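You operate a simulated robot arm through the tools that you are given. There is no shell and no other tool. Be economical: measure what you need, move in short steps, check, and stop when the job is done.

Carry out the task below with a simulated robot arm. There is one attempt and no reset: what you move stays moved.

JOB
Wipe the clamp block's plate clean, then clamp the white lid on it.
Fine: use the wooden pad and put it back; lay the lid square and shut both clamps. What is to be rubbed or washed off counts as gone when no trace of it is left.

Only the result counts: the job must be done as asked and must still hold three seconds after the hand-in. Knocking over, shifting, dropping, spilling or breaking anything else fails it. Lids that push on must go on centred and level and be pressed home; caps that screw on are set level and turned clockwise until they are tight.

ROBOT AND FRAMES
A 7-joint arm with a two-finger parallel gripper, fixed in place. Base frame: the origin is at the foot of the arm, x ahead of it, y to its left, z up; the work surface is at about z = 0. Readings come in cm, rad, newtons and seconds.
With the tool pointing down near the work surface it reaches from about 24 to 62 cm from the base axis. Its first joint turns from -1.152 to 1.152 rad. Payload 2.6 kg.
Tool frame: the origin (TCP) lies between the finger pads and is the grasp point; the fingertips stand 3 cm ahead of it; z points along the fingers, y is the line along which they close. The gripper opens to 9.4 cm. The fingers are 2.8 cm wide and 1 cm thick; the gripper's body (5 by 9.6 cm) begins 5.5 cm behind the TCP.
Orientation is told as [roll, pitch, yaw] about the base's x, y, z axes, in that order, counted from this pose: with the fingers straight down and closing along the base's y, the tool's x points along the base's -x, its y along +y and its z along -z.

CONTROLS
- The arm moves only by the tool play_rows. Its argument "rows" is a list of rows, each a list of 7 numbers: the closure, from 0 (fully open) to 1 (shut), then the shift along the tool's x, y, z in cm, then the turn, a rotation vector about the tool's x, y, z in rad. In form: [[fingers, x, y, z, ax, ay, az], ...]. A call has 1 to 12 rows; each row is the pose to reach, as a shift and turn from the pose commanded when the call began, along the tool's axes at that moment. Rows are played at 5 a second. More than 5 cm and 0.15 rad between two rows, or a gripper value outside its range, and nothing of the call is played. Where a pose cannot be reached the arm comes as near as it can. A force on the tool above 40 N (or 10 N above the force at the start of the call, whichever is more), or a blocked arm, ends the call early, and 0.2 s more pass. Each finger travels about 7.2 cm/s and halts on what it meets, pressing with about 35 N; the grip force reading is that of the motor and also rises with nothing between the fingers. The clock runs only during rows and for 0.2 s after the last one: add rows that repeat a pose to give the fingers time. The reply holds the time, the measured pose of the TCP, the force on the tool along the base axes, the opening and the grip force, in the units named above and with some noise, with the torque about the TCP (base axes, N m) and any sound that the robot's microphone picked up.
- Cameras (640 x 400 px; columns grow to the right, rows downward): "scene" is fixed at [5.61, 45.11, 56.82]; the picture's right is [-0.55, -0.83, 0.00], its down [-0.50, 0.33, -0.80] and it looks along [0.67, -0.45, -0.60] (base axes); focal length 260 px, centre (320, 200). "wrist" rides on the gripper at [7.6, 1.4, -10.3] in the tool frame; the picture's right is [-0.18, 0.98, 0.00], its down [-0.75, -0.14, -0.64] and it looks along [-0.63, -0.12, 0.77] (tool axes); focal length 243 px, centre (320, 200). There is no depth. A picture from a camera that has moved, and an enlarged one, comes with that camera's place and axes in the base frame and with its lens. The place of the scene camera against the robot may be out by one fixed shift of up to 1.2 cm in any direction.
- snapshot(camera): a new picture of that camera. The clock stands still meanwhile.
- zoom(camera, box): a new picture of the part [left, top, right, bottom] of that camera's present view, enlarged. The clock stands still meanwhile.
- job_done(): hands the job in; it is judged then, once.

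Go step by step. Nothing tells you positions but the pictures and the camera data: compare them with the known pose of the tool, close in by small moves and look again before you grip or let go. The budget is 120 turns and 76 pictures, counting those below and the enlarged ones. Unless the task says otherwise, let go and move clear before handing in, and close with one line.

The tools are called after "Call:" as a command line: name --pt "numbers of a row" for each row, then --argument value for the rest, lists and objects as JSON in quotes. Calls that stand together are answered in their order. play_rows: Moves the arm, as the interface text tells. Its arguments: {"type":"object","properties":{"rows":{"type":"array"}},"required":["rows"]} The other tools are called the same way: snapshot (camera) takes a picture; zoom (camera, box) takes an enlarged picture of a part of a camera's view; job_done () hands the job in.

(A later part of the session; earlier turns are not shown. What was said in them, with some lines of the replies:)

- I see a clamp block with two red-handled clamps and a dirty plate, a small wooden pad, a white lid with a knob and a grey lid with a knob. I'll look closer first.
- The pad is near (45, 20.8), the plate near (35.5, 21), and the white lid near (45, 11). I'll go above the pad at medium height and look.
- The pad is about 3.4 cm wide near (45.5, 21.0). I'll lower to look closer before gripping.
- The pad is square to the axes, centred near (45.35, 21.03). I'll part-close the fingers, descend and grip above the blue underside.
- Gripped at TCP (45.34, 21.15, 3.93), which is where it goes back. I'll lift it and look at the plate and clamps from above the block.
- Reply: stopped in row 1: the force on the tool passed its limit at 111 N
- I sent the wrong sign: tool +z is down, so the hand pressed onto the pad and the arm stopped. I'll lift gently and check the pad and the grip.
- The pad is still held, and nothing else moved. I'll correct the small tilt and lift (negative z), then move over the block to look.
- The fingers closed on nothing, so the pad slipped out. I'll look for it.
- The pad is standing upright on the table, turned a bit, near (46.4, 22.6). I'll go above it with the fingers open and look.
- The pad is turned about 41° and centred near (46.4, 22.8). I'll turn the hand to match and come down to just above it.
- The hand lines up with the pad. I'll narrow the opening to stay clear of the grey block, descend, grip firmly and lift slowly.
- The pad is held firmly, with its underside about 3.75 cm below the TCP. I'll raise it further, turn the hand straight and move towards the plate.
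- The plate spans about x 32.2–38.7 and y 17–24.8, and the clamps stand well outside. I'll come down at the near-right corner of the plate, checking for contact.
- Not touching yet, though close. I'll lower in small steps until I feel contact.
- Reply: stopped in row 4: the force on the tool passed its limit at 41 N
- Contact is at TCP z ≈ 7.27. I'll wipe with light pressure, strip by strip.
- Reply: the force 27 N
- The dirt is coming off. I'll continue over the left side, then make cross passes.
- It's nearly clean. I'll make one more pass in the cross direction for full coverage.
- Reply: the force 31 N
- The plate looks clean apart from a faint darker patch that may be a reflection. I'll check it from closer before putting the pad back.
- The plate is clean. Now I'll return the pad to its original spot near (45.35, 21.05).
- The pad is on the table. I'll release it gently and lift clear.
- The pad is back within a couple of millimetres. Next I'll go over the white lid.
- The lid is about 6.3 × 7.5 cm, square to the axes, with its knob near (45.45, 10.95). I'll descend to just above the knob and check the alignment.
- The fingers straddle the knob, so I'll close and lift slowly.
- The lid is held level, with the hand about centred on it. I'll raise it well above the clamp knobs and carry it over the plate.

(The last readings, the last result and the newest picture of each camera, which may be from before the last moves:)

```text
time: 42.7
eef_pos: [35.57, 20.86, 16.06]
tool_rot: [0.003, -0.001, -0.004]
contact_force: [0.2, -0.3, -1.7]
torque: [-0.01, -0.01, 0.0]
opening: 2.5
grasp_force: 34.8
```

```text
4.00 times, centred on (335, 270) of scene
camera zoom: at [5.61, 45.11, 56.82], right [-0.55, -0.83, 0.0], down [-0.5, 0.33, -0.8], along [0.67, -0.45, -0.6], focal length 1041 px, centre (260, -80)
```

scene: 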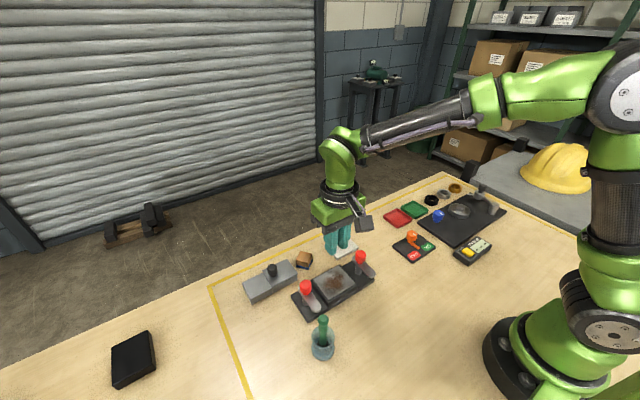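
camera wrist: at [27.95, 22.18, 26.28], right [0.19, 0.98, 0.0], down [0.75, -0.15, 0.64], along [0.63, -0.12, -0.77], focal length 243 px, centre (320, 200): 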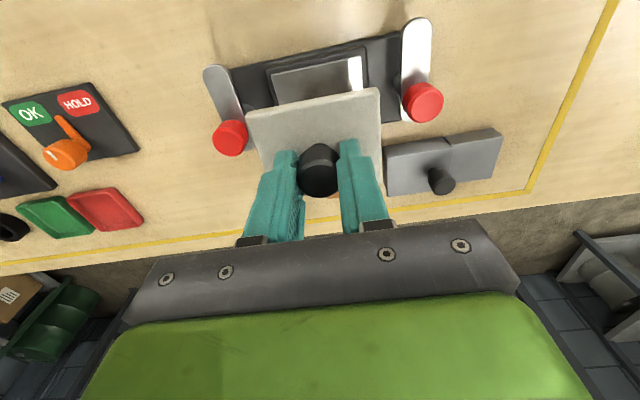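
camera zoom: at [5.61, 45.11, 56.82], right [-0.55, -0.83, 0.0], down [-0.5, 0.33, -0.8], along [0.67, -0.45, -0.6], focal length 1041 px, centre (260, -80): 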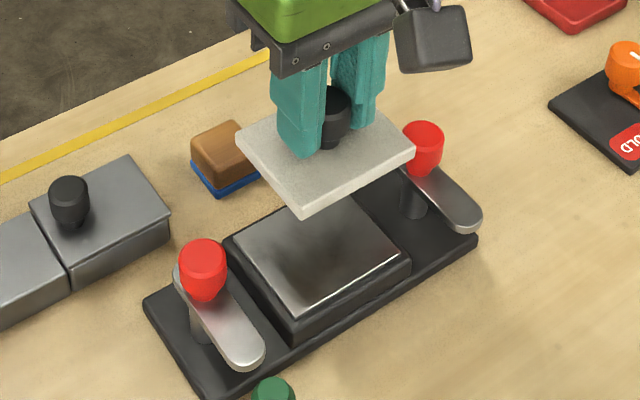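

I take the plate's centre to be (35.35, 21.0). I'll lower the lid to about 1 cm above the plate and compare edges.

Call:
play_rows --pt "1 0.2 0.05 2 0 0 0" --pt "1 0.2 0.05 4 0 0 0" --pt "1 0.2 0.05 6 0 0 0" --pt "1 0.2 0.05 7 0 0 0" --pt "1 0.2 0.05 7 0 0 0"

Call:
zoom --camera "wrist" --box '[190, 40, 430, 190]'

Call:
zoom --camera "scene" --box '[290, 240, 390, 320]'

```text
time: 43.9
eef_pos: [35.36, 20.75, 9.09]
tool_rot: [0.003, 0.0, -0.004]
contact_force: [-0.8, 0.7, -1.9]
torque: [0.01, -0.01, -0.01]
opening: 2.51
grasp_force: 35.2
```

```text
2.67 times, centred on (310, 115) of wrist
camera zoom: at [27.76, 22.19, 19.27], right [0.19, 0.98, 0.0], down [0.75, -0.15, 0.64], along [0.63, -0.12, -0.77], focal length 647 px, centre (347, 427)
```

zoom: 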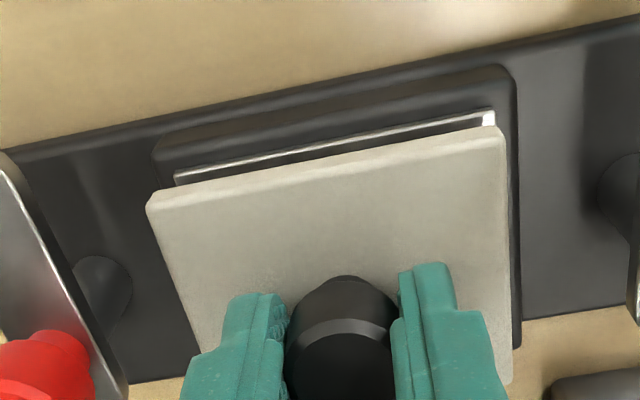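

```text
5.00 times, centred on (340, 280) of scene
camera zoom: at [5.61, 45.11, 56.82], right [-0.55, -0.83, 0.0], down [-0.5, 0.33, -0.8], along [0.67, -0.45, -0.6], focal length 1302 px, centre (220, -200)
```

zoom: 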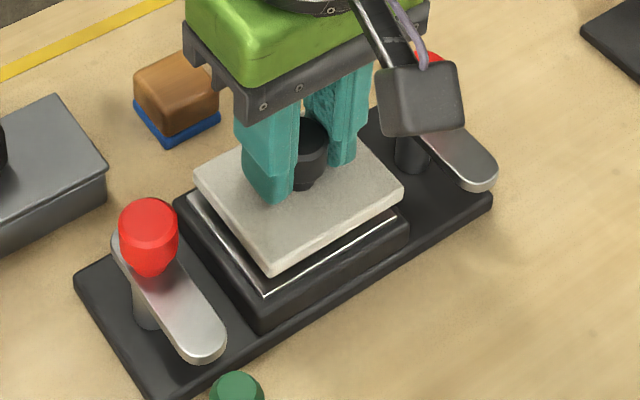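

The lid should move about 0.2 cm towards +y, and it is otherwise aligned. I'll shift it, then lower slowly to contact.

Call:
play_rows --pt "1 -0.05 0.22 0.2 0 0 0" --pt "1 -0.05 0.22 0.5 0 0 0" --pt "1 -0.05 0.22 0.8 0 0 0" --pt "1 -0.05 0.22 0.9 0 0 0"

Call:
zoom --camera "wrist" --box '[190, 40, 430, 190]'

Call:
zoom --camera "scene" --box '[290, 240, 390, 320]'

```text
time: 44.9
eef_pos: [35.36, 21.07, 8.16]
tool_rot: [0.006, 0.0, -0.002]
contact_force: [-0.2, -0.5, -1.2]
torque: [-0.02, -0.01, 0.03]
opening: 2.51
grasp_force: 35.3
```

```text
2.67 times, centred on (310, 115) of wrist
camera zoom: at [27.83, 22.41, 18.37], right [0.19, 0.98, 0.0], down [0.75, -0.15, 0.64], along [0.63, -0.12, -0.77], focal length 647 px, centre (347, 427)
```

zoom: 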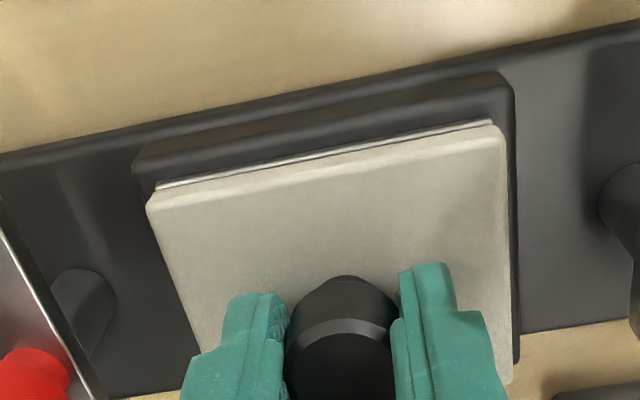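

```text
5.00 times, centred on (340, 280) of scene
camera zoom: at [5.61, 45.11, 56.82], right [-0.55, -0.83, 0.0], down [-0.5, 0.33, -0.8], along [0.67, -0.45, -0.6], focal length 1302 px, centre (220, -200)
```

zoom: 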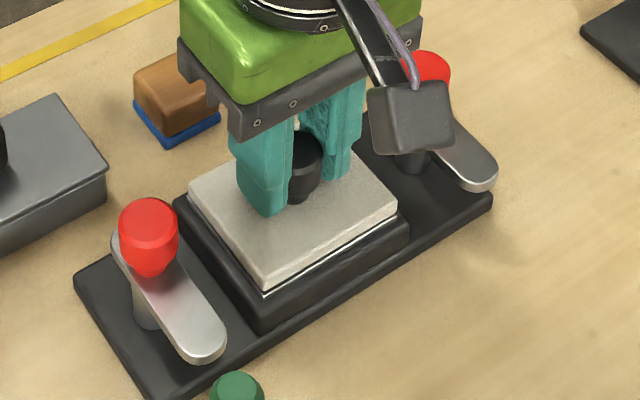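

The lid matches the plate on all sides. I'll lower it the last few millimetres.

Call:
play_rows --pt "1 0 0.03 0.1 0 0 0" --pt "1 0 0.03 0.2 0 0 0" --pt "1 0 0.03 0.25 0 0 0" --pt "1 0 0.03 0.25 0 0 0"

```text
time: 45.9
eef_pos: [35.36, 21.02, 7.95]
tool_rot: [0.003, 0.002, -0.004]
contact_force: [-0.4, -0.1, -1.4]
torque: [-0.03, -0.02, 0.0]
opening: 2.5
grasp_force: 34.5
```

Call:
play_rows --pt "1 0 0 0.06 0 0 0" --pt "1 0 0 0.12 0 0 0" --pt "1 0 0 0.18 0 0 0" --pt "1 0 0 0.18 0 0 0"

```text
time: 46.9
eef_pos: [35.4, 21.14, 7.9]
tool_rot: [0.004, -0.001, -0.004]
contact_force: [-7.6, -5.1, 21.7]
torque: [-0.16, 0.47, 0.02]
opening: 2.49
grasp_force: 35.6
```

It has contact. I'll ease the load, check, and open.

Call:
play_rows --pt "1 0 0 -0.12 0 0 0" --pt "1 0 0 -0.12 0 0 0" --pt "0.65 0 0 -0.12 0 0 0" --pt "0.55 0 0 -0.12 0 0 0" --pt "0.55 0 0 -0.12 0 0 0" --pt "0.5 0 0 -2 0 0 0" --pt "0.5 0 0 -5 0 0 0" --pt "0.5 2 0 -8 0 0 0" --pt "0.5 5 0 -10 0 0 0" --pt "0.5 5 0 -10 0 0 0"

Call:
snapshot --camera "wrist"

Call:
zoom --camera "scene" --box '[290, 240, 390, 320]'

```text
time: 49.1
eef_pos: [30.3, 21.16, 17.87]
tool_rot: [0.003, 0.0, -0.003]
contact_force: [-0.5, -0.3, -0.6]
torque: [0.01, 0.03, 0.03]
opening: 4.7
grasp_force: 0.0
```

```text
31 pictures are left
camera wrist: at [22.7, 22.53, 28.02], right [0.19, 0.98, 0.0], down [0.75, -0.15, 0.64], along [0.63, -0.12, -0.77], focal length 243 px, centre (320, 200)
```

wrist: 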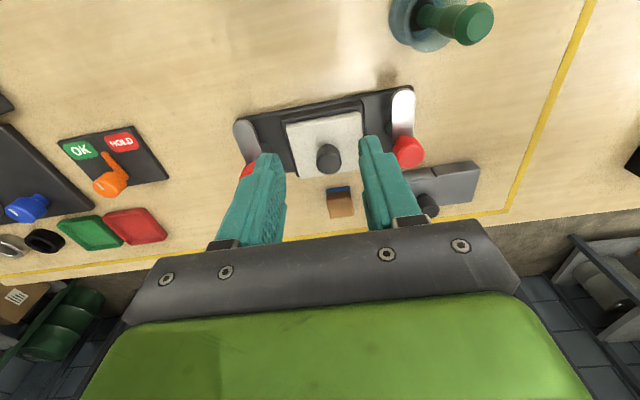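

```text
5.00 times, centred on (340, 280) of scene
camera zoom: at [5.61, 45.11, 56.82], right [-0.55, -0.83, 0.0], down [-0.5, 0.33, -0.8], along [0.67, -0.45, -0.6], focal length 1302 px, centre (220, -200)
```

zoom: 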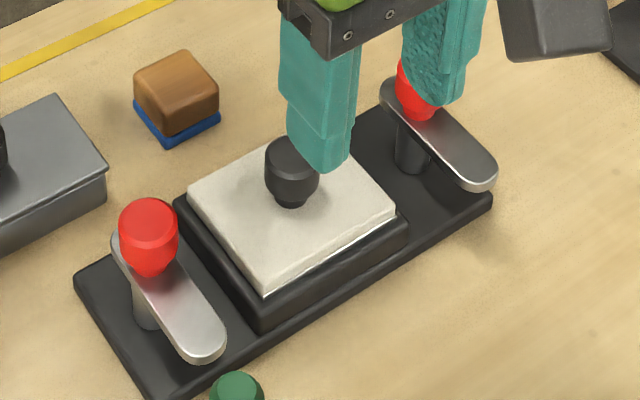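

The lid sits square on the plate. Now I need to understand the clamps, so I'll look closely at the one on the +y side.

Call:
play_rows --pt "0.5 0 2.5 0 0 0 0" --pt "0.5 0 5 0 0 0 0" --pt "0.5 0 7.5 1.5 0 0 0" --pt "0.5 0 7.5 4 0 0 0" --pt "0.5 0 7.5 4 0 0 0"

Call:
zoom --camera "wrist" --box '[200, 20, 440, 170]'

Call:
zoom --camera "scene" --box '[286, 266, 350, 316]'

```text
time: 50.3
eef_pos: [30.46, 28.57, 13.72]
tool_rot: [0.005, 0.0, -0.003]
contact_force: [1.0, 0.8, -0.2]
torque: [0.01, -0.02, 0.01]
opening: 4.7
grasp_force: 0.0
```

```text
2.67 times, centred on (320, 95) of wrist
camera zoom: at [22.87, 29.97, 23.93], right [0.19, 0.98, 0.0], down [0.75, -0.15, 0.64], along [0.63, -0.12, -0.77], focal length 647 px, centre (320, 480)
```

zoom: 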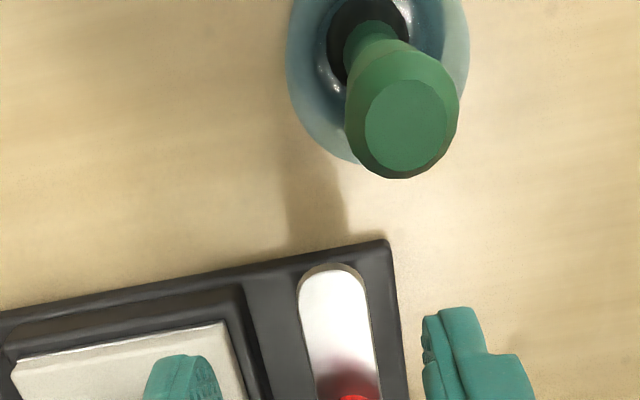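

```text
8.00 times, centred on (318, 291) of scene
camera zoom: at [5.61, 45.11, 56.82], right [-0.55, -0.83, 0.0], down [-0.5, 0.33, -0.8], along [0.67, -0.45, -0.6], focal length 2083 px, centre (336, -528)
```

zoom: 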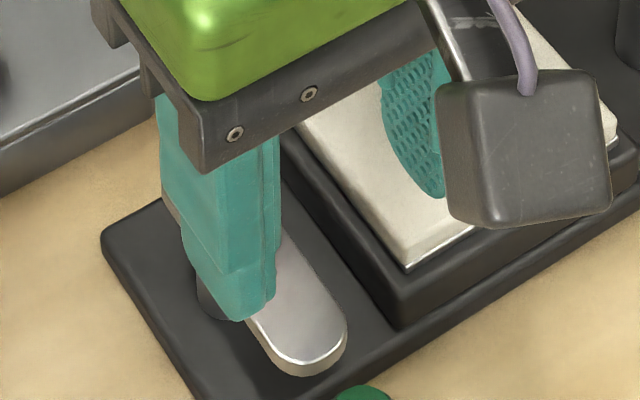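

The red knob sits right over each post, so the arm swings about the knob at roughly (35.6, 28.8). Turning it by about +90° brings the arm over the lid. I'll position above that knob.

Call:
play_rows --pt "0.45 -2 0 -1.5 0 0 0" --pt "0.4 -4 0.1 -1.5 0 0 0" --pt "0.4 -5 0.2 -1.5 0 0 0" --pt "0.4 -5 0.2 -0.5 0 0 0" --pt "0.4 -5 0.2 -0.5 0 0 0"

Call:
zoom --camera "wrist" --box '[160, 40, 480, 240]'

Call:
zoom --camera "scene" --box '[266, 246, 346, 316]'

```text
time: 51.5
eef_pos: [35.46, 28.7, 14.29]
tool_rot: [0.003, -0.001, -0.003]
contact_force: [-0.3, -0.2, -0.3]
torque: [0.0, 0.02, -0.02]
opening: 5.65
grasp_force: 0.1
```

```text
2.00 times, centred on (320, 140) of wrist
camera zoom: at [27.91, 30.16, 24.43], right [0.19, 0.98, 0.0], down [0.75, -0.15, 0.64], along [0.63, -0.12, -0.77], focal length 485 px, centre (320, 320)
```

zoom: 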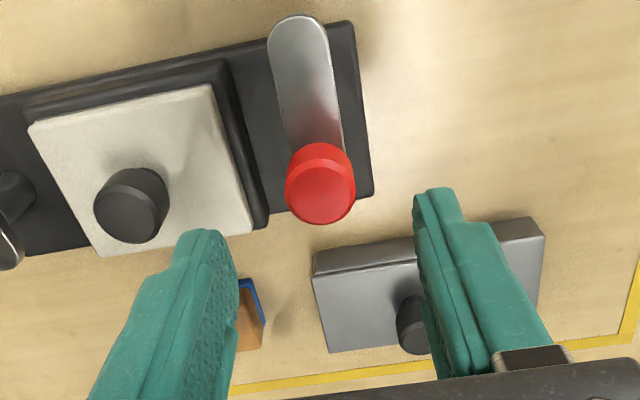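

```text
5.71 times, centred on (306, 281) of scene
camera zoom: at [5.61, 45.11, 56.82], right [-0.55, -0.83, 0.0], down [-0.5, 0.33, -0.8], along [0.67, -0.45, -0.6], focal length 1488 px, centre (400, -263)
```

zoom: 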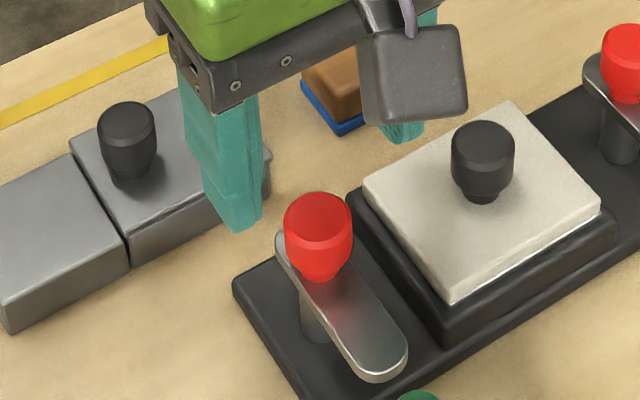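

Call:
play_rows --pt "0.4 -0.5 -0.15 1.4 0 0 0" --pt "0.4 -0.5 -0.15 2.8 0 0 0" --pt "0.4 -0.5 -0.15 2.8 0 0 0"

Call:
zoom --camera "wrist" --box '[160, 40, 480, 240]'

Call:
zoom --camera "scene" --box '[266, 246, 346, 316]'

```text
time: 52.3
eef_pos: [35.95, 28.57, 11.53]
tool_rot: [0.004, 0.0, -0.003]
contact_force: [0.3, 0.7, 0.1]
torque: [-0.03, -0.05, -0.03]
opening: 5.65
grasp_force: 0.1
```

```text
2.00 times, centred on (320, 140) of wrist
camera zoom: at [28.38, 30.01, 21.65], right [0.19, 0.98, 0.0], down [0.75, -0.15, 0.64], along [0.63, -0.12, -0.77], focal length 485 px, centre (320, 320)
```

zoom: 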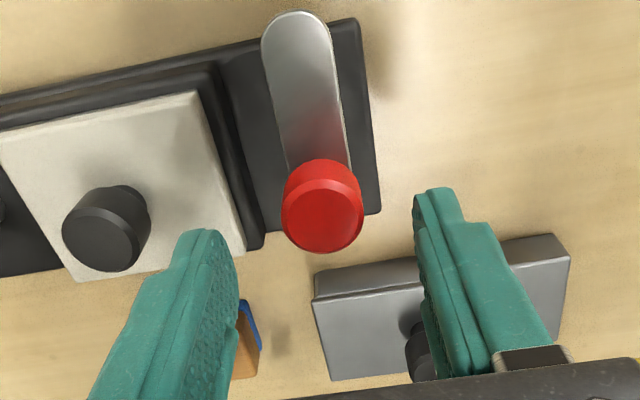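

```text
5.71 times, centred on (306, 281) of scene
camera zoom: at [5.61, 45.11, 56.82], right [-0.55, -0.83, 0.0], down [-0.5, 0.33, -0.8], along [0.67, -0.45, -0.6], focal length 1488 px, centre (400, -263)
```

zoom: 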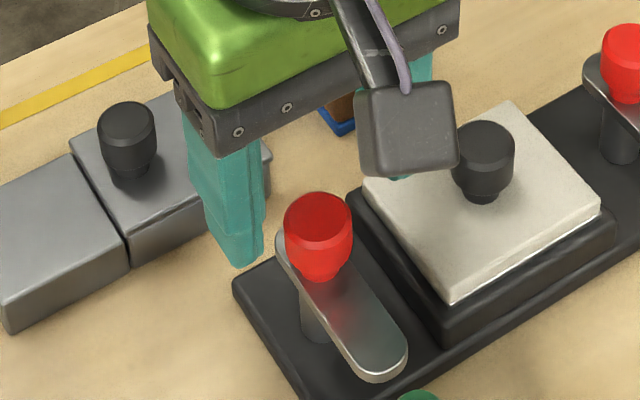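

The knob top is at about (36.1, 28.6, 6.9). I'll descend so the tips straddle it above the arm, then close.

Call:
play_rows --pt "0.4 -0.12 0.05 1.2 0 0 0" --pt "0.4 -0.12 0.05 2.2 0 0 0" --pt "0.4 -0.12 0.05 2.8 0 0 0" --pt "0.4 -0.12 0.05 2.8 0 0 0" --pt "1 -0.12 0.05 2.8 0 0 0" --pt "1 -0.12 0.05 2.8 0 0 0" --pt "1 -0.12 0.05 2.8 0 0 0"

Call:
zoom --camera "scene" --box '[266, 246, 346, 316]'

```text
time: 53.9
eef_pos: [36.09, 28.75, 8.68]
tool_rot: [0.005, -0.002, -0.002]
contact_force: [1.6, 8.5, -5.3]
torque: [-0.09, -0.35, -0.03]
opening: 2.54
grasp_force: 44.8
```

```text
5.71 times, centred on (306, 281) of scene
camera zoom: at [5.61, 45.11, 56.82], right [-0.55, -0.83, 0.0], down [-0.5, 0.33, -0.8], along [0.67, -0.45, -0.6], focal length 1488 px, centre (400, -263)
```

zoom: 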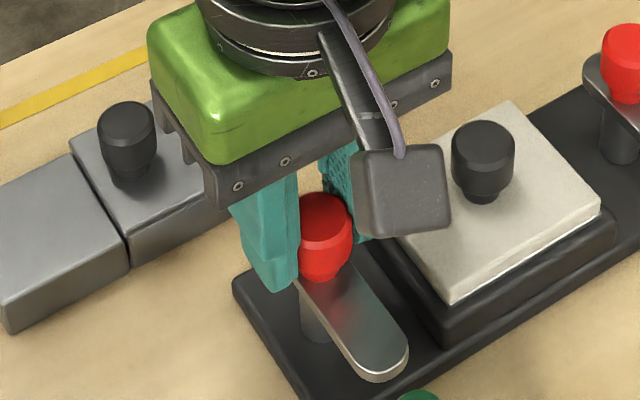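

I have the knob, with a small side force, so I'll shift 0.1 cm. Then I'll try a small turn and read the forces.

Call:
play_rows --pt "1 0 0.1 0 0 0 0" --pt "1 0 0.1 0 0 0 -0.07" --pt "1 0 0.1 0 0 0 -0.14" --pt "1 0 0.1 0 0 0 -0.2" --pt "1 0 0.1 0 0 0 -0.2"

Call:
zoom --camera "scene" --box '[266, 246, 346, 316]'

```text
time: 55.1
eef_pos: [36.05, 28.97, 8.62]
tool_rot: [0.005, -0.004, 0.201]
contact_force: [11.7, 23.0, -10.2]
torque: [-0.01, 0.64, -0.12]
opening: 2.58
grasp_force: 45.3
```

```text
5.71 times, centred on (306, 281) of scene
camera zoom: at [5.61, 45.12, 56.82], right [-0.55, -0.83, 0.0], down [-0.5, 0.33, -0.8], along [0.67, -0.45, -0.6], focal length 1488 px, centre (400, -263)
```

zoom: 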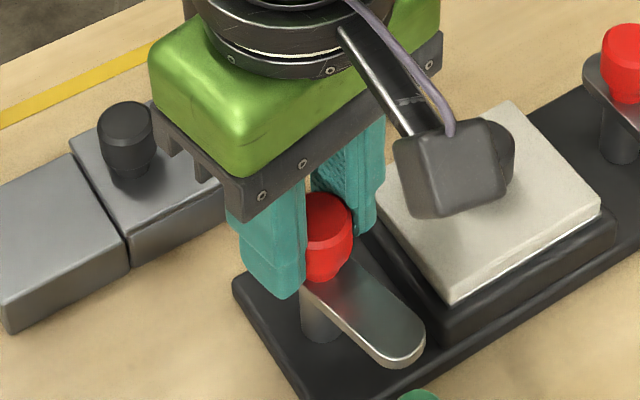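

The arm swings with the turn. The side force says the pivot lies slightly behind the knob (toward −x), so I'll follow a small arc as I keep turning.

Call:
play_rows --pt "1 0 0.1 0 0 0 0" --pt "1 0 0.15 0 0 0 -0.1" --pt "1 0 0.2 0 0 0 -0.2" --pt "1 0 0.25 0 0 0 -0.3" --pt "1 0 0.25 0 0 0 -0.3"

```text
time: 56.3
eef_pos: [36.04, 29.04, 8.7]
tool_rot: [0.005, -0.003, 0.498]
contact_force: [4.7, 17.5, -6.5]
torque: [0.37, -0.61, -0.04]
opening: 2.57
grasp_force: 44.8
```

Call:
play_rows --pt "1 0 0.08 0 0 0 -0.1" --pt "1 0.03 0.12 0 0 0 -0.2" --pt "1 0.03 0.15 0 0 0 -0.3" --pt "1 0.03 0.15 0 0 0 -0.3"

Call:
zoom --camera "scene" --box '[266, 246, 346, 316]'

```text
time: 57.3
eef_pos: [35.91, 29.21, 8.68]
tool_rot: [0.003, -0.002, 0.802]
contact_force: [7.8, 25.3, -10.0]
torque: [-0.14, 0.13, -0.05]
opening: 2.56
grasp_force: 45.2
```

```text
5.71 times, centred on (306, 281) of scene
camera zoom: at [5.61, 45.11, 56.82], right [-0.55, -0.83, 0.0], down [-0.5, 0.33, -0.8], along [0.67, -0.45, -0.6], focal length 1488 px, centre (400, -263)
```

zoom: 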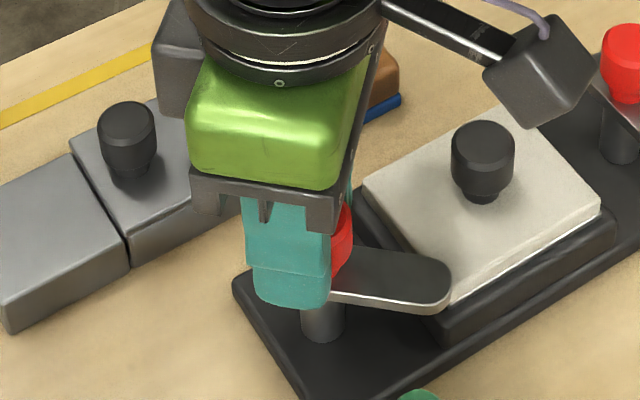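

It's swinging freely above the lid. I'll continue along the arc.

Call:
play_rows --pt "1 -0.06 0.08 0 0 0 -0.08" --pt "1 -0.08 0.15 0 0 0 -0.18" --pt "1 -0.09 0.22 0 0 0 -0.3" --pt "1 -0.09 0.22 0 0 0 -0.3"

```text
time: 58.3
eef_pos: [35.81, 29.37, 8.64]
tool_rot: [0.002, 0.0, 1.097]
contact_force: [-10.7, 8.3, 9.7]
torque: [0.49, -0.09, -0.08]
opening: 2.56
grasp_force: 45.1
```

Call:
play_rows --pt "1 0 0.08 0 0 0 -0.1" --pt "1 0.01 0.15 0 0 0 -0.2" --pt "1 0.01 0.22 0 0 0 -0.3" --pt "1 0.01 0.22 0 0 0 -0.3"

Call:
zoom --camera "scene" --box '[266, 246, 346, 316]'

```text
time: 59.3
eef_pos: [35.71, 29.25, 8.61]
tool_rot: [0.0, -0.003, 1.397]
contact_force: [-17.2, -5.3, 22.4]
torque: [-0.27, 0.18, -0.06]
opening: 2.55
grasp_force: 45.1
```

```text
5.71 times, centred on (306, 281) of scene
camera zoom: at [5.6, 45.1, 56.83], right [-0.55, -0.83, 0.0], down [-0.5, 0.33, -0.8], along [0.67, -0.45, -0.6], focal length 1488 px, centre (400, -263)
```

zoom: 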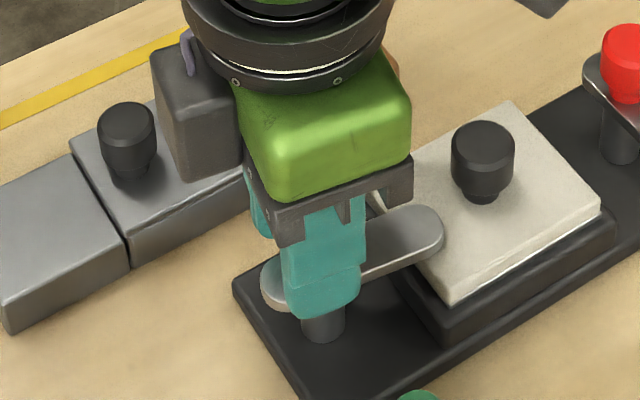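

The arm is over the lid and nearly square. I'll finish the last bit while easing the vertical load.

Call:
play_rows --pt "1 0.03 0.08 -0.05 0 0 -0.06" --pt "1 0.05 0.15 -0.08 0 0 -0.12" --pt "1 0.05 0.18 -0.08 0 0 -0.18" --pt "1 0.05 0.18 -0.08 0 0 -0.18"

Call:
zoom --camera "scene" --box '[266, 246, 346, 316]'

```text
time: 60.3
eef_pos: [35.51, 29.33, 8.74]
tool_rot: [-0.001, -0.003, 1.577]
contact_force: [-4.8, -0.9, 3.4]
torque: [0.24, 0.15, -0.41]
opening: 2.55
grasp_force: 45.0
```

```text
5.71 times, centred on (306, 281) of scene
camera zoom: at [5.61, 45.11, 56.82], right [-0.55, -0.83, 0.0], down [-0.5, 0.33, -0.8], along [0.67, -0.45, -0.6], focal length 1488 px, centre (400, -263)
```

zoom: 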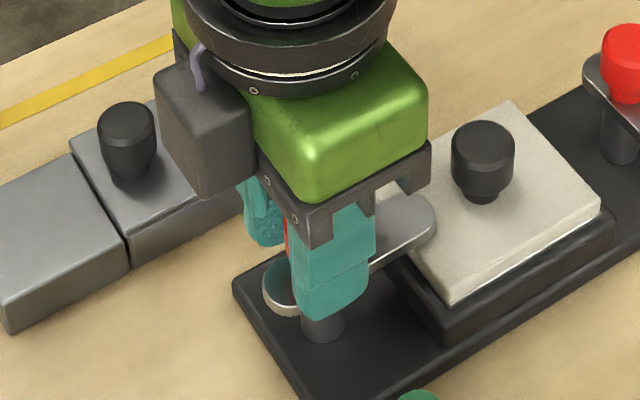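

Resistance to turning rose to 0.41 N m, perhaps the end stop. I'll nudge a bit more to confirm.

Call:
play_rows --pt "1 0 0.02 0 0 0 -0.05" --pt "1 0 0.04 0 0 0 -0.1" --pt "1 0 0.04 0 0 0 -0.1"

```text
time: 61.1
eef_pos: [35.43, 29.34, 8.72]
tool_rot: [-0.003, -0.002, 1.676]
contact_force: [2.4, 0.6, -8.3]
torque: [0.22, 0.02, -0.06]
opening: 2.55
grasp_force: 45.0
```

The torque dropped away again. I'll release, lift and look.

Call:
play_rows --pt "0.6 0 0 0 0 0 0" --pt "0.45 0 0 0 0 0 0" --pt "0.45 0 0 -2 0 0 0" --pt "0.45 0 0 -5 0 0 0" --pt "0.45 0 0 -8 0 0 0.1" --pt "0.45 0 0 -10 0 0 0.25" --pt "0.45 0 0 -10 0 0 0.4" --pt "0.45 0 0 -10 0 0 0.55" --pt "0.45 0 0 -10 0 0 0.7" --pt "0.45 0 0 -10 0 0 0.85"

Call:
zoom --camera "scene" --box '[276, 240, 376, 320]'

```text
time: 63.3
eef_pos: [35.5, 29.38, 18.65]
tool_rot: [0.001, -0.005, 0.823]
contact_force: [0.6, 0.5, 0.2]
torque: [0.02, -0.01, 0.03]
opening: 5.14
grasp_force: 0.0
```

```text
5.00 times, centred on (326, 280) of scene
camera zoom: at [5.61, 45.11, 56.82], right [-0.55, -0.83, 0.0], down [-0.5, 0.33, -0.8], along [0.67, -0.45, -0.6], focal length 1302 px, centre (290, -200)
```

zoom: 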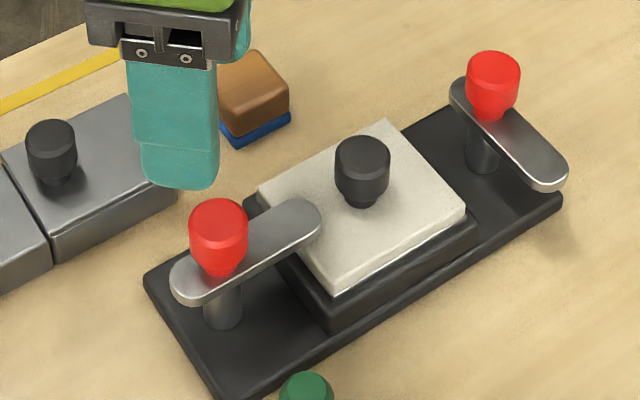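

The first arm lies across the lid's edge. Next is the second clamp: I'll straighten the hand and move over its knob near (36, 13).

Call:
play_rows --pt "0.4 1.5 -1.5 0 0 0 0.12" --pt "0.4 3.5 -3.5 0 0 0 0.26" --pt "0.4 5.5 -5.5 0 0 0 0.4" --pt "0.4 7.5 -7.5 0 0 0 0.54" --pt "0.4 9.5 -9.5 0 0 0 0.68" --pt "0.4 11.5 -11.5 0 0 0 0.82" --pt "0.4 11.5 -11.5 3 0 0 0.823" --pt "0.4 11.5 -11.5 4 0 0 0.823" --pt "0.4 11.5 -11.5 4 0 0 0.823"

Call:
zoom --camera "wrist" --box '[160, 40, 480, 240]'

```text
time: 65.3
eef_pos: [36.03, 13.15, 14.71]
tool_rot: [0.003, 0.0, 0.003]
contact_force: [0.5, 0.1, -0.2]
torque: [0.01, 0.0, 0.0]
opening: 5.64
grasp_force: 0.0
```

```text
2.00 times, centred on (320, 140) of wrist
camera zoom: at [28.48, 14.44, 24.86], right [0.18, 0.98, 0.0], down [0.75, -0.14, 0.64], along [0.63, -0.11, -0.77], focal length 485 px, centre (320, 320)
```

zoom: 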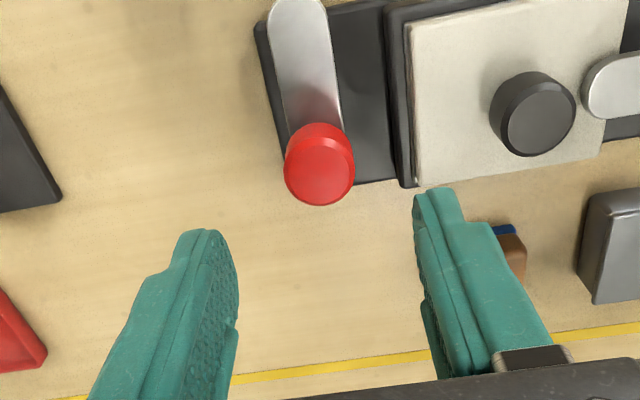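

The second knob is near (35.95, 13.25). I'll descend and grip it at the same height as the first.

Call:
play_rows --pt "0.4 0 0.1 2 0 0 0" --pt "0.4 0 0.1 4 0 0 0" --pt "0.4 0 0.1 5.4 0 0 0" --pt "0.4 0 0.1 6 0 0 0" --pt "0.4 0 0.1 6 0 0 0" --pt "1 0 0.1 6 0 0 0" --pt "1 0 0.1 6 0 0 0" --pt "1 0 0.1 6 0 0 0"

Call:
zoom --camera "scene" --box '[296, 220, 396, 300]'

```text
time: 67.1
eef_pos: [36.05, 13.25, 8.66]
tool_rot: [0.001, -0.001, 0.004]
contact_force: [-0.2, -4.0, -3.0]
torque: [-0.1, -0.04, 0.02]
opening: 2.56
grasp_force: 44.8
```

```text
5.00 times, centred on (346, 260) of scene
camera zoom: at [5.61, 45.11, 56.82], right [-0.55, -0.83, 0.0], down [-0.5, 0.33, -0.8], along [0.67, -0.45, -0.6], focal length 1302 px, centre (190, -100)
```

zoom: 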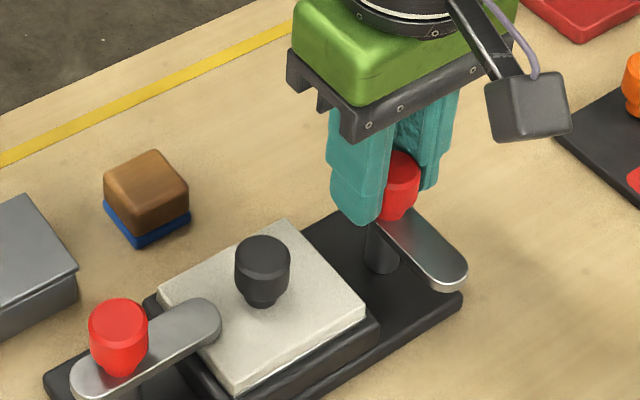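

It's well centred with low forces. I'll turn by −1.0 rad along the matching arc.

Call:
play_rows --pt "1 0.003 -0.055 0 0 0 0.1" --pt "1 0.011 -0.109 0 0 0 0.2" --pt "1 0.025 -0.163 0 0 0 0.3" --pt "1 0.043 -0.214 0 0 0 0.4" --pt "1 0.067 -0.264 0 0 0 0.5" --pt "1 0.096 -0.31 0 0 0 0.6" --pt "1 0.129 -0.354 0 0 0 0.7" --pt "1 0.167 -0.395 0 0 0 0.8" --pt "1 0.208 -0.431 0 0 0 0.9" --pt "1 0.253 -0.463 0 0 0 1.0" --pt "1 0.253 -0.463 0 0 0 1.0"

Call:
zoom --camera "scene" --box '[296, 220, 396, 300]'

```text
time: 69.5
eef_pos: [35.75, 12.76, 8.68]
tool_rot: [0.0, 0.001, -0.999]
contact_force: [-15.4, -18.1, 9.0]
torque: [-0.66, -0.13, 0.1]
opening: 2.57
grasp_force: 45.5
```

```text
5.00 times, centred on (346, 260) of scene
camera zoom: at [5.61, 45.11, 56.82], right [-0.55, -0.83, 0.0], down [-0.5, 0.33, -0.8], along [0.67, -0.45, -0.6], focal length 1302 px, centre (190, -100)
```

zoom: 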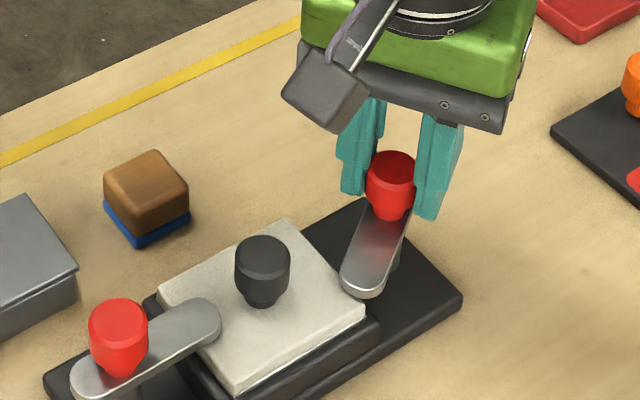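

I'll finish the turn with a correction for the side force.

Call:
play_rows --pt "1 -0.04 -0.12 -0.03 0 0 0" --pt "1 -0.035 -0.18 -0.03 0 0 0.1" --pt "1 -0.03 -0.23 -0.03 0 0 0.2" --pt "1 -0.015 -0.285 -0.04 0 0 0.3" --pt "1 0.003 -0.336 -0.05 0 0 0.4" --pt "1 0.025 -0.38 -0.05 0 0 0.5" --pt "1 0.046 -0.418 -0.05 0 0 0.57" --pt "1 0.046 -0.418 -0.05 0 0 0.6" --pt "1 0.046 -0.418 -0.05 0 0 0.6"

Call:
zoom --camera "scene" --box '[296, 220, 396, 300]'

```text
time: 71.5
eef_pos: [35.54, 12.57, 8.64]
tool_rot: [0.0, 0.003, -1.597]
contact_force: [9.2, 1.0, -21.8]
torque: [-0.27, -0.09, 0.11]
opening: 2.55
grasp_force: 45.0
```

```text
5.00 times, centred on (346, 260) of scene
camera zoom: at [5.62, 45.11, 56.82], right [-0.55, -0.83, 0.0], down [-0.5, 0.33, -0.8], along [0.67, -0.45, -0.6], focal length 1302 px, centre (190, -100)
```

zoom: 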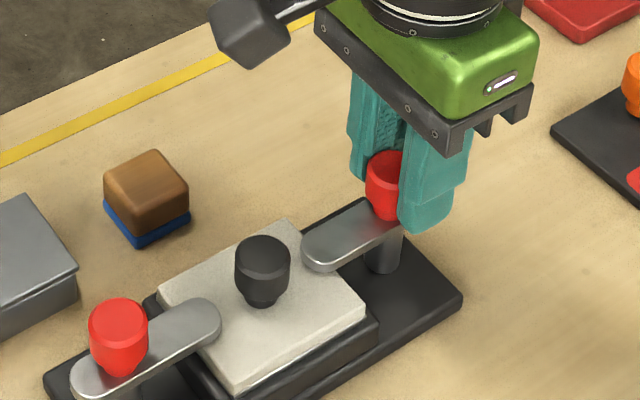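

Call:
play_rows --pt "1 0 0.03 0.04 0 0 0.05" --pt "1 0 0.03 0.06 0 0 0.1" --pt "1 0 0.03 0.06 0 0 0.1"

```text
time: 72.3
eef_pos: [35.4, 12.76, 8.81]
tool_rot: [-0.002, 0.008, -1.699]
contact_force: [-11.5, 0.0, 15.5]
torque: [0.16, 0.09, 0.18]
opening: 2.58
grasp_force: 45.3
```

Now I'll release, lift and inspect both clamps.

Call:
play_rows --pt "0.6 0 0 0 0 0 0" --pt "0.45 0 0 0 0 0 0" --pt "0.45 0 0 -2 0 0 0" --pt "0.45 0 0 -5 0 0 0" --pt "0.45 0 0 -8 0 0 -0.12" --pt "0.45 0 0 -10 0 0 -0.26" --pt "0.45 0 0 -10 0 0 -0.4" --pt "0.45 0 0 -10 0 0 -0.54" --pt "0.45 0 0 -10 0 0 -0.68" --pt "0.45 0 0 -10 0 0 -0.82" --pt "0.45 0 0 -10 0 0 -0.96" --pt "0.45 0 0 -10 0 0 -1.1"

Call:
zoom --camera "scene" --box '[286, 230, 396, 320]'

```text
time: 74.9
eef_pos: [35.39, 12.45, 18.74]
tool_rot: [0.003, 0.002, -0.592]
contact_force: [-0.1, -0.2, 0.0]
torque: [0.0, 0.02, -0.02]
opening: 5.16
grasp_force: 0.1
```

```text
4.44 times, centred on (341, 275) of scene
camera zoom: at [5.61, 45.11, 56.82], right [-0.55, -0.83, 0.0], down [-0.5, 0.33, -0.8], along [0.67, -0.45, -0.6], focal length 1157 px, centre (227, -133)
```

zoom: 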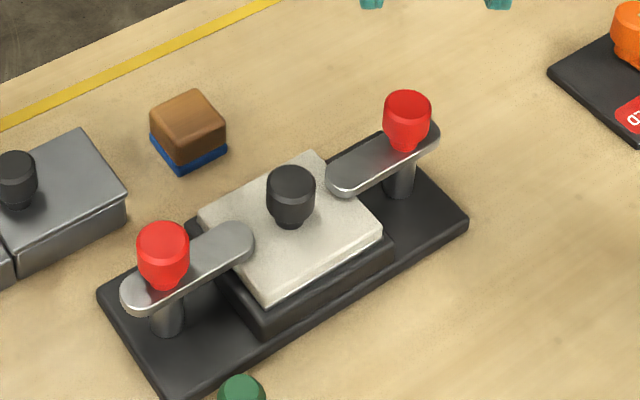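

Both arms lie across the lid. I'll take an overhead view to confirm the angles and that the lid is square.

Call:
play_rows --pt "0.45 1 1.5 0 0 0 -0.14" --pt "0.45 1.5 4 0 0 0 -0.28" --pt "0.45 1.5 6.5 0 0 0 -0.42" --pt "0.45 1.5 8.5 0 0 0 -0.56" --pt "0.45 1.5 9.5 0 0 0 -0.592" --pt "0.45 1.5 9.5 0 0 0 -0.592"

Call:
snapshot --camera "wrist"

```text
time: 76.3
eef_pos: [39.58, 21.28, 18.72]
tool_rot: [0.003, 0.0, -0.004]
contact_force: [0.1, 0.2, 0.4]
torque: [-0.01, 0.0, 0.04]
opening: 5.14
grasp_force: 0.0
```

```text
12 pictures are left
camera wrist: at [31.98, 22.68, 28.96], right [0.19, 0.98, 0.0], down [0.75, -0.15, 0.64], along [0.63, -0.12, -0.77], focal length 243 px, centre (320, 200)
```

wrist: 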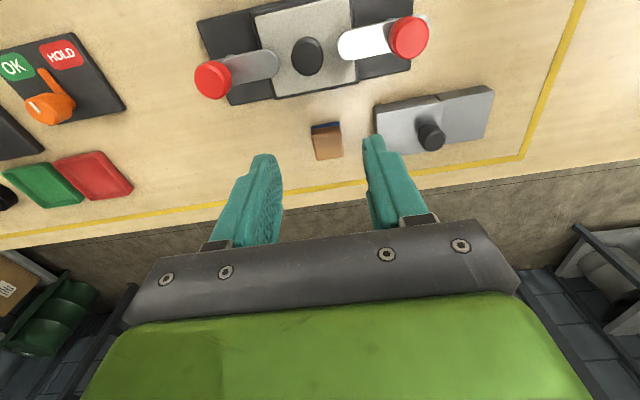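

Call:
zoom --camera "wrist" --box '[180, 0, 440, 110]'

```text
2.46 times, centred on (310, 55) of wrist
camera zoom: at [31.98, 22.68, 28.96], right [0.19, 0.98, 0.0], down [0.75, -0.15, 0.64], along [0.63, -0.12, -0.77], focal length 597 px, centre (345, 557)
```

zoom: 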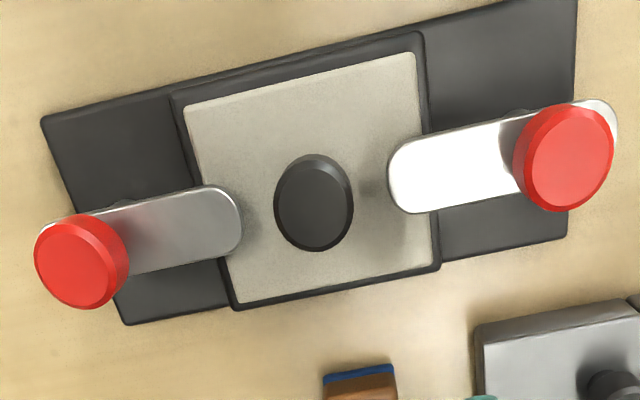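

The lid is square and both arms stand at about 90° over it. The pad is back and the hand is clear, so I'm handing in.

Call:
job_done

```text
The job is handed in.
```

I wiped the plate clean, returned the wooden pad to within a few millimetres of its spot, laid the white lid square and swung both clamps shut over it. Early on, a wrong-direction move made the pad slip from the grip; it landed upright on the table and nothing else moved.
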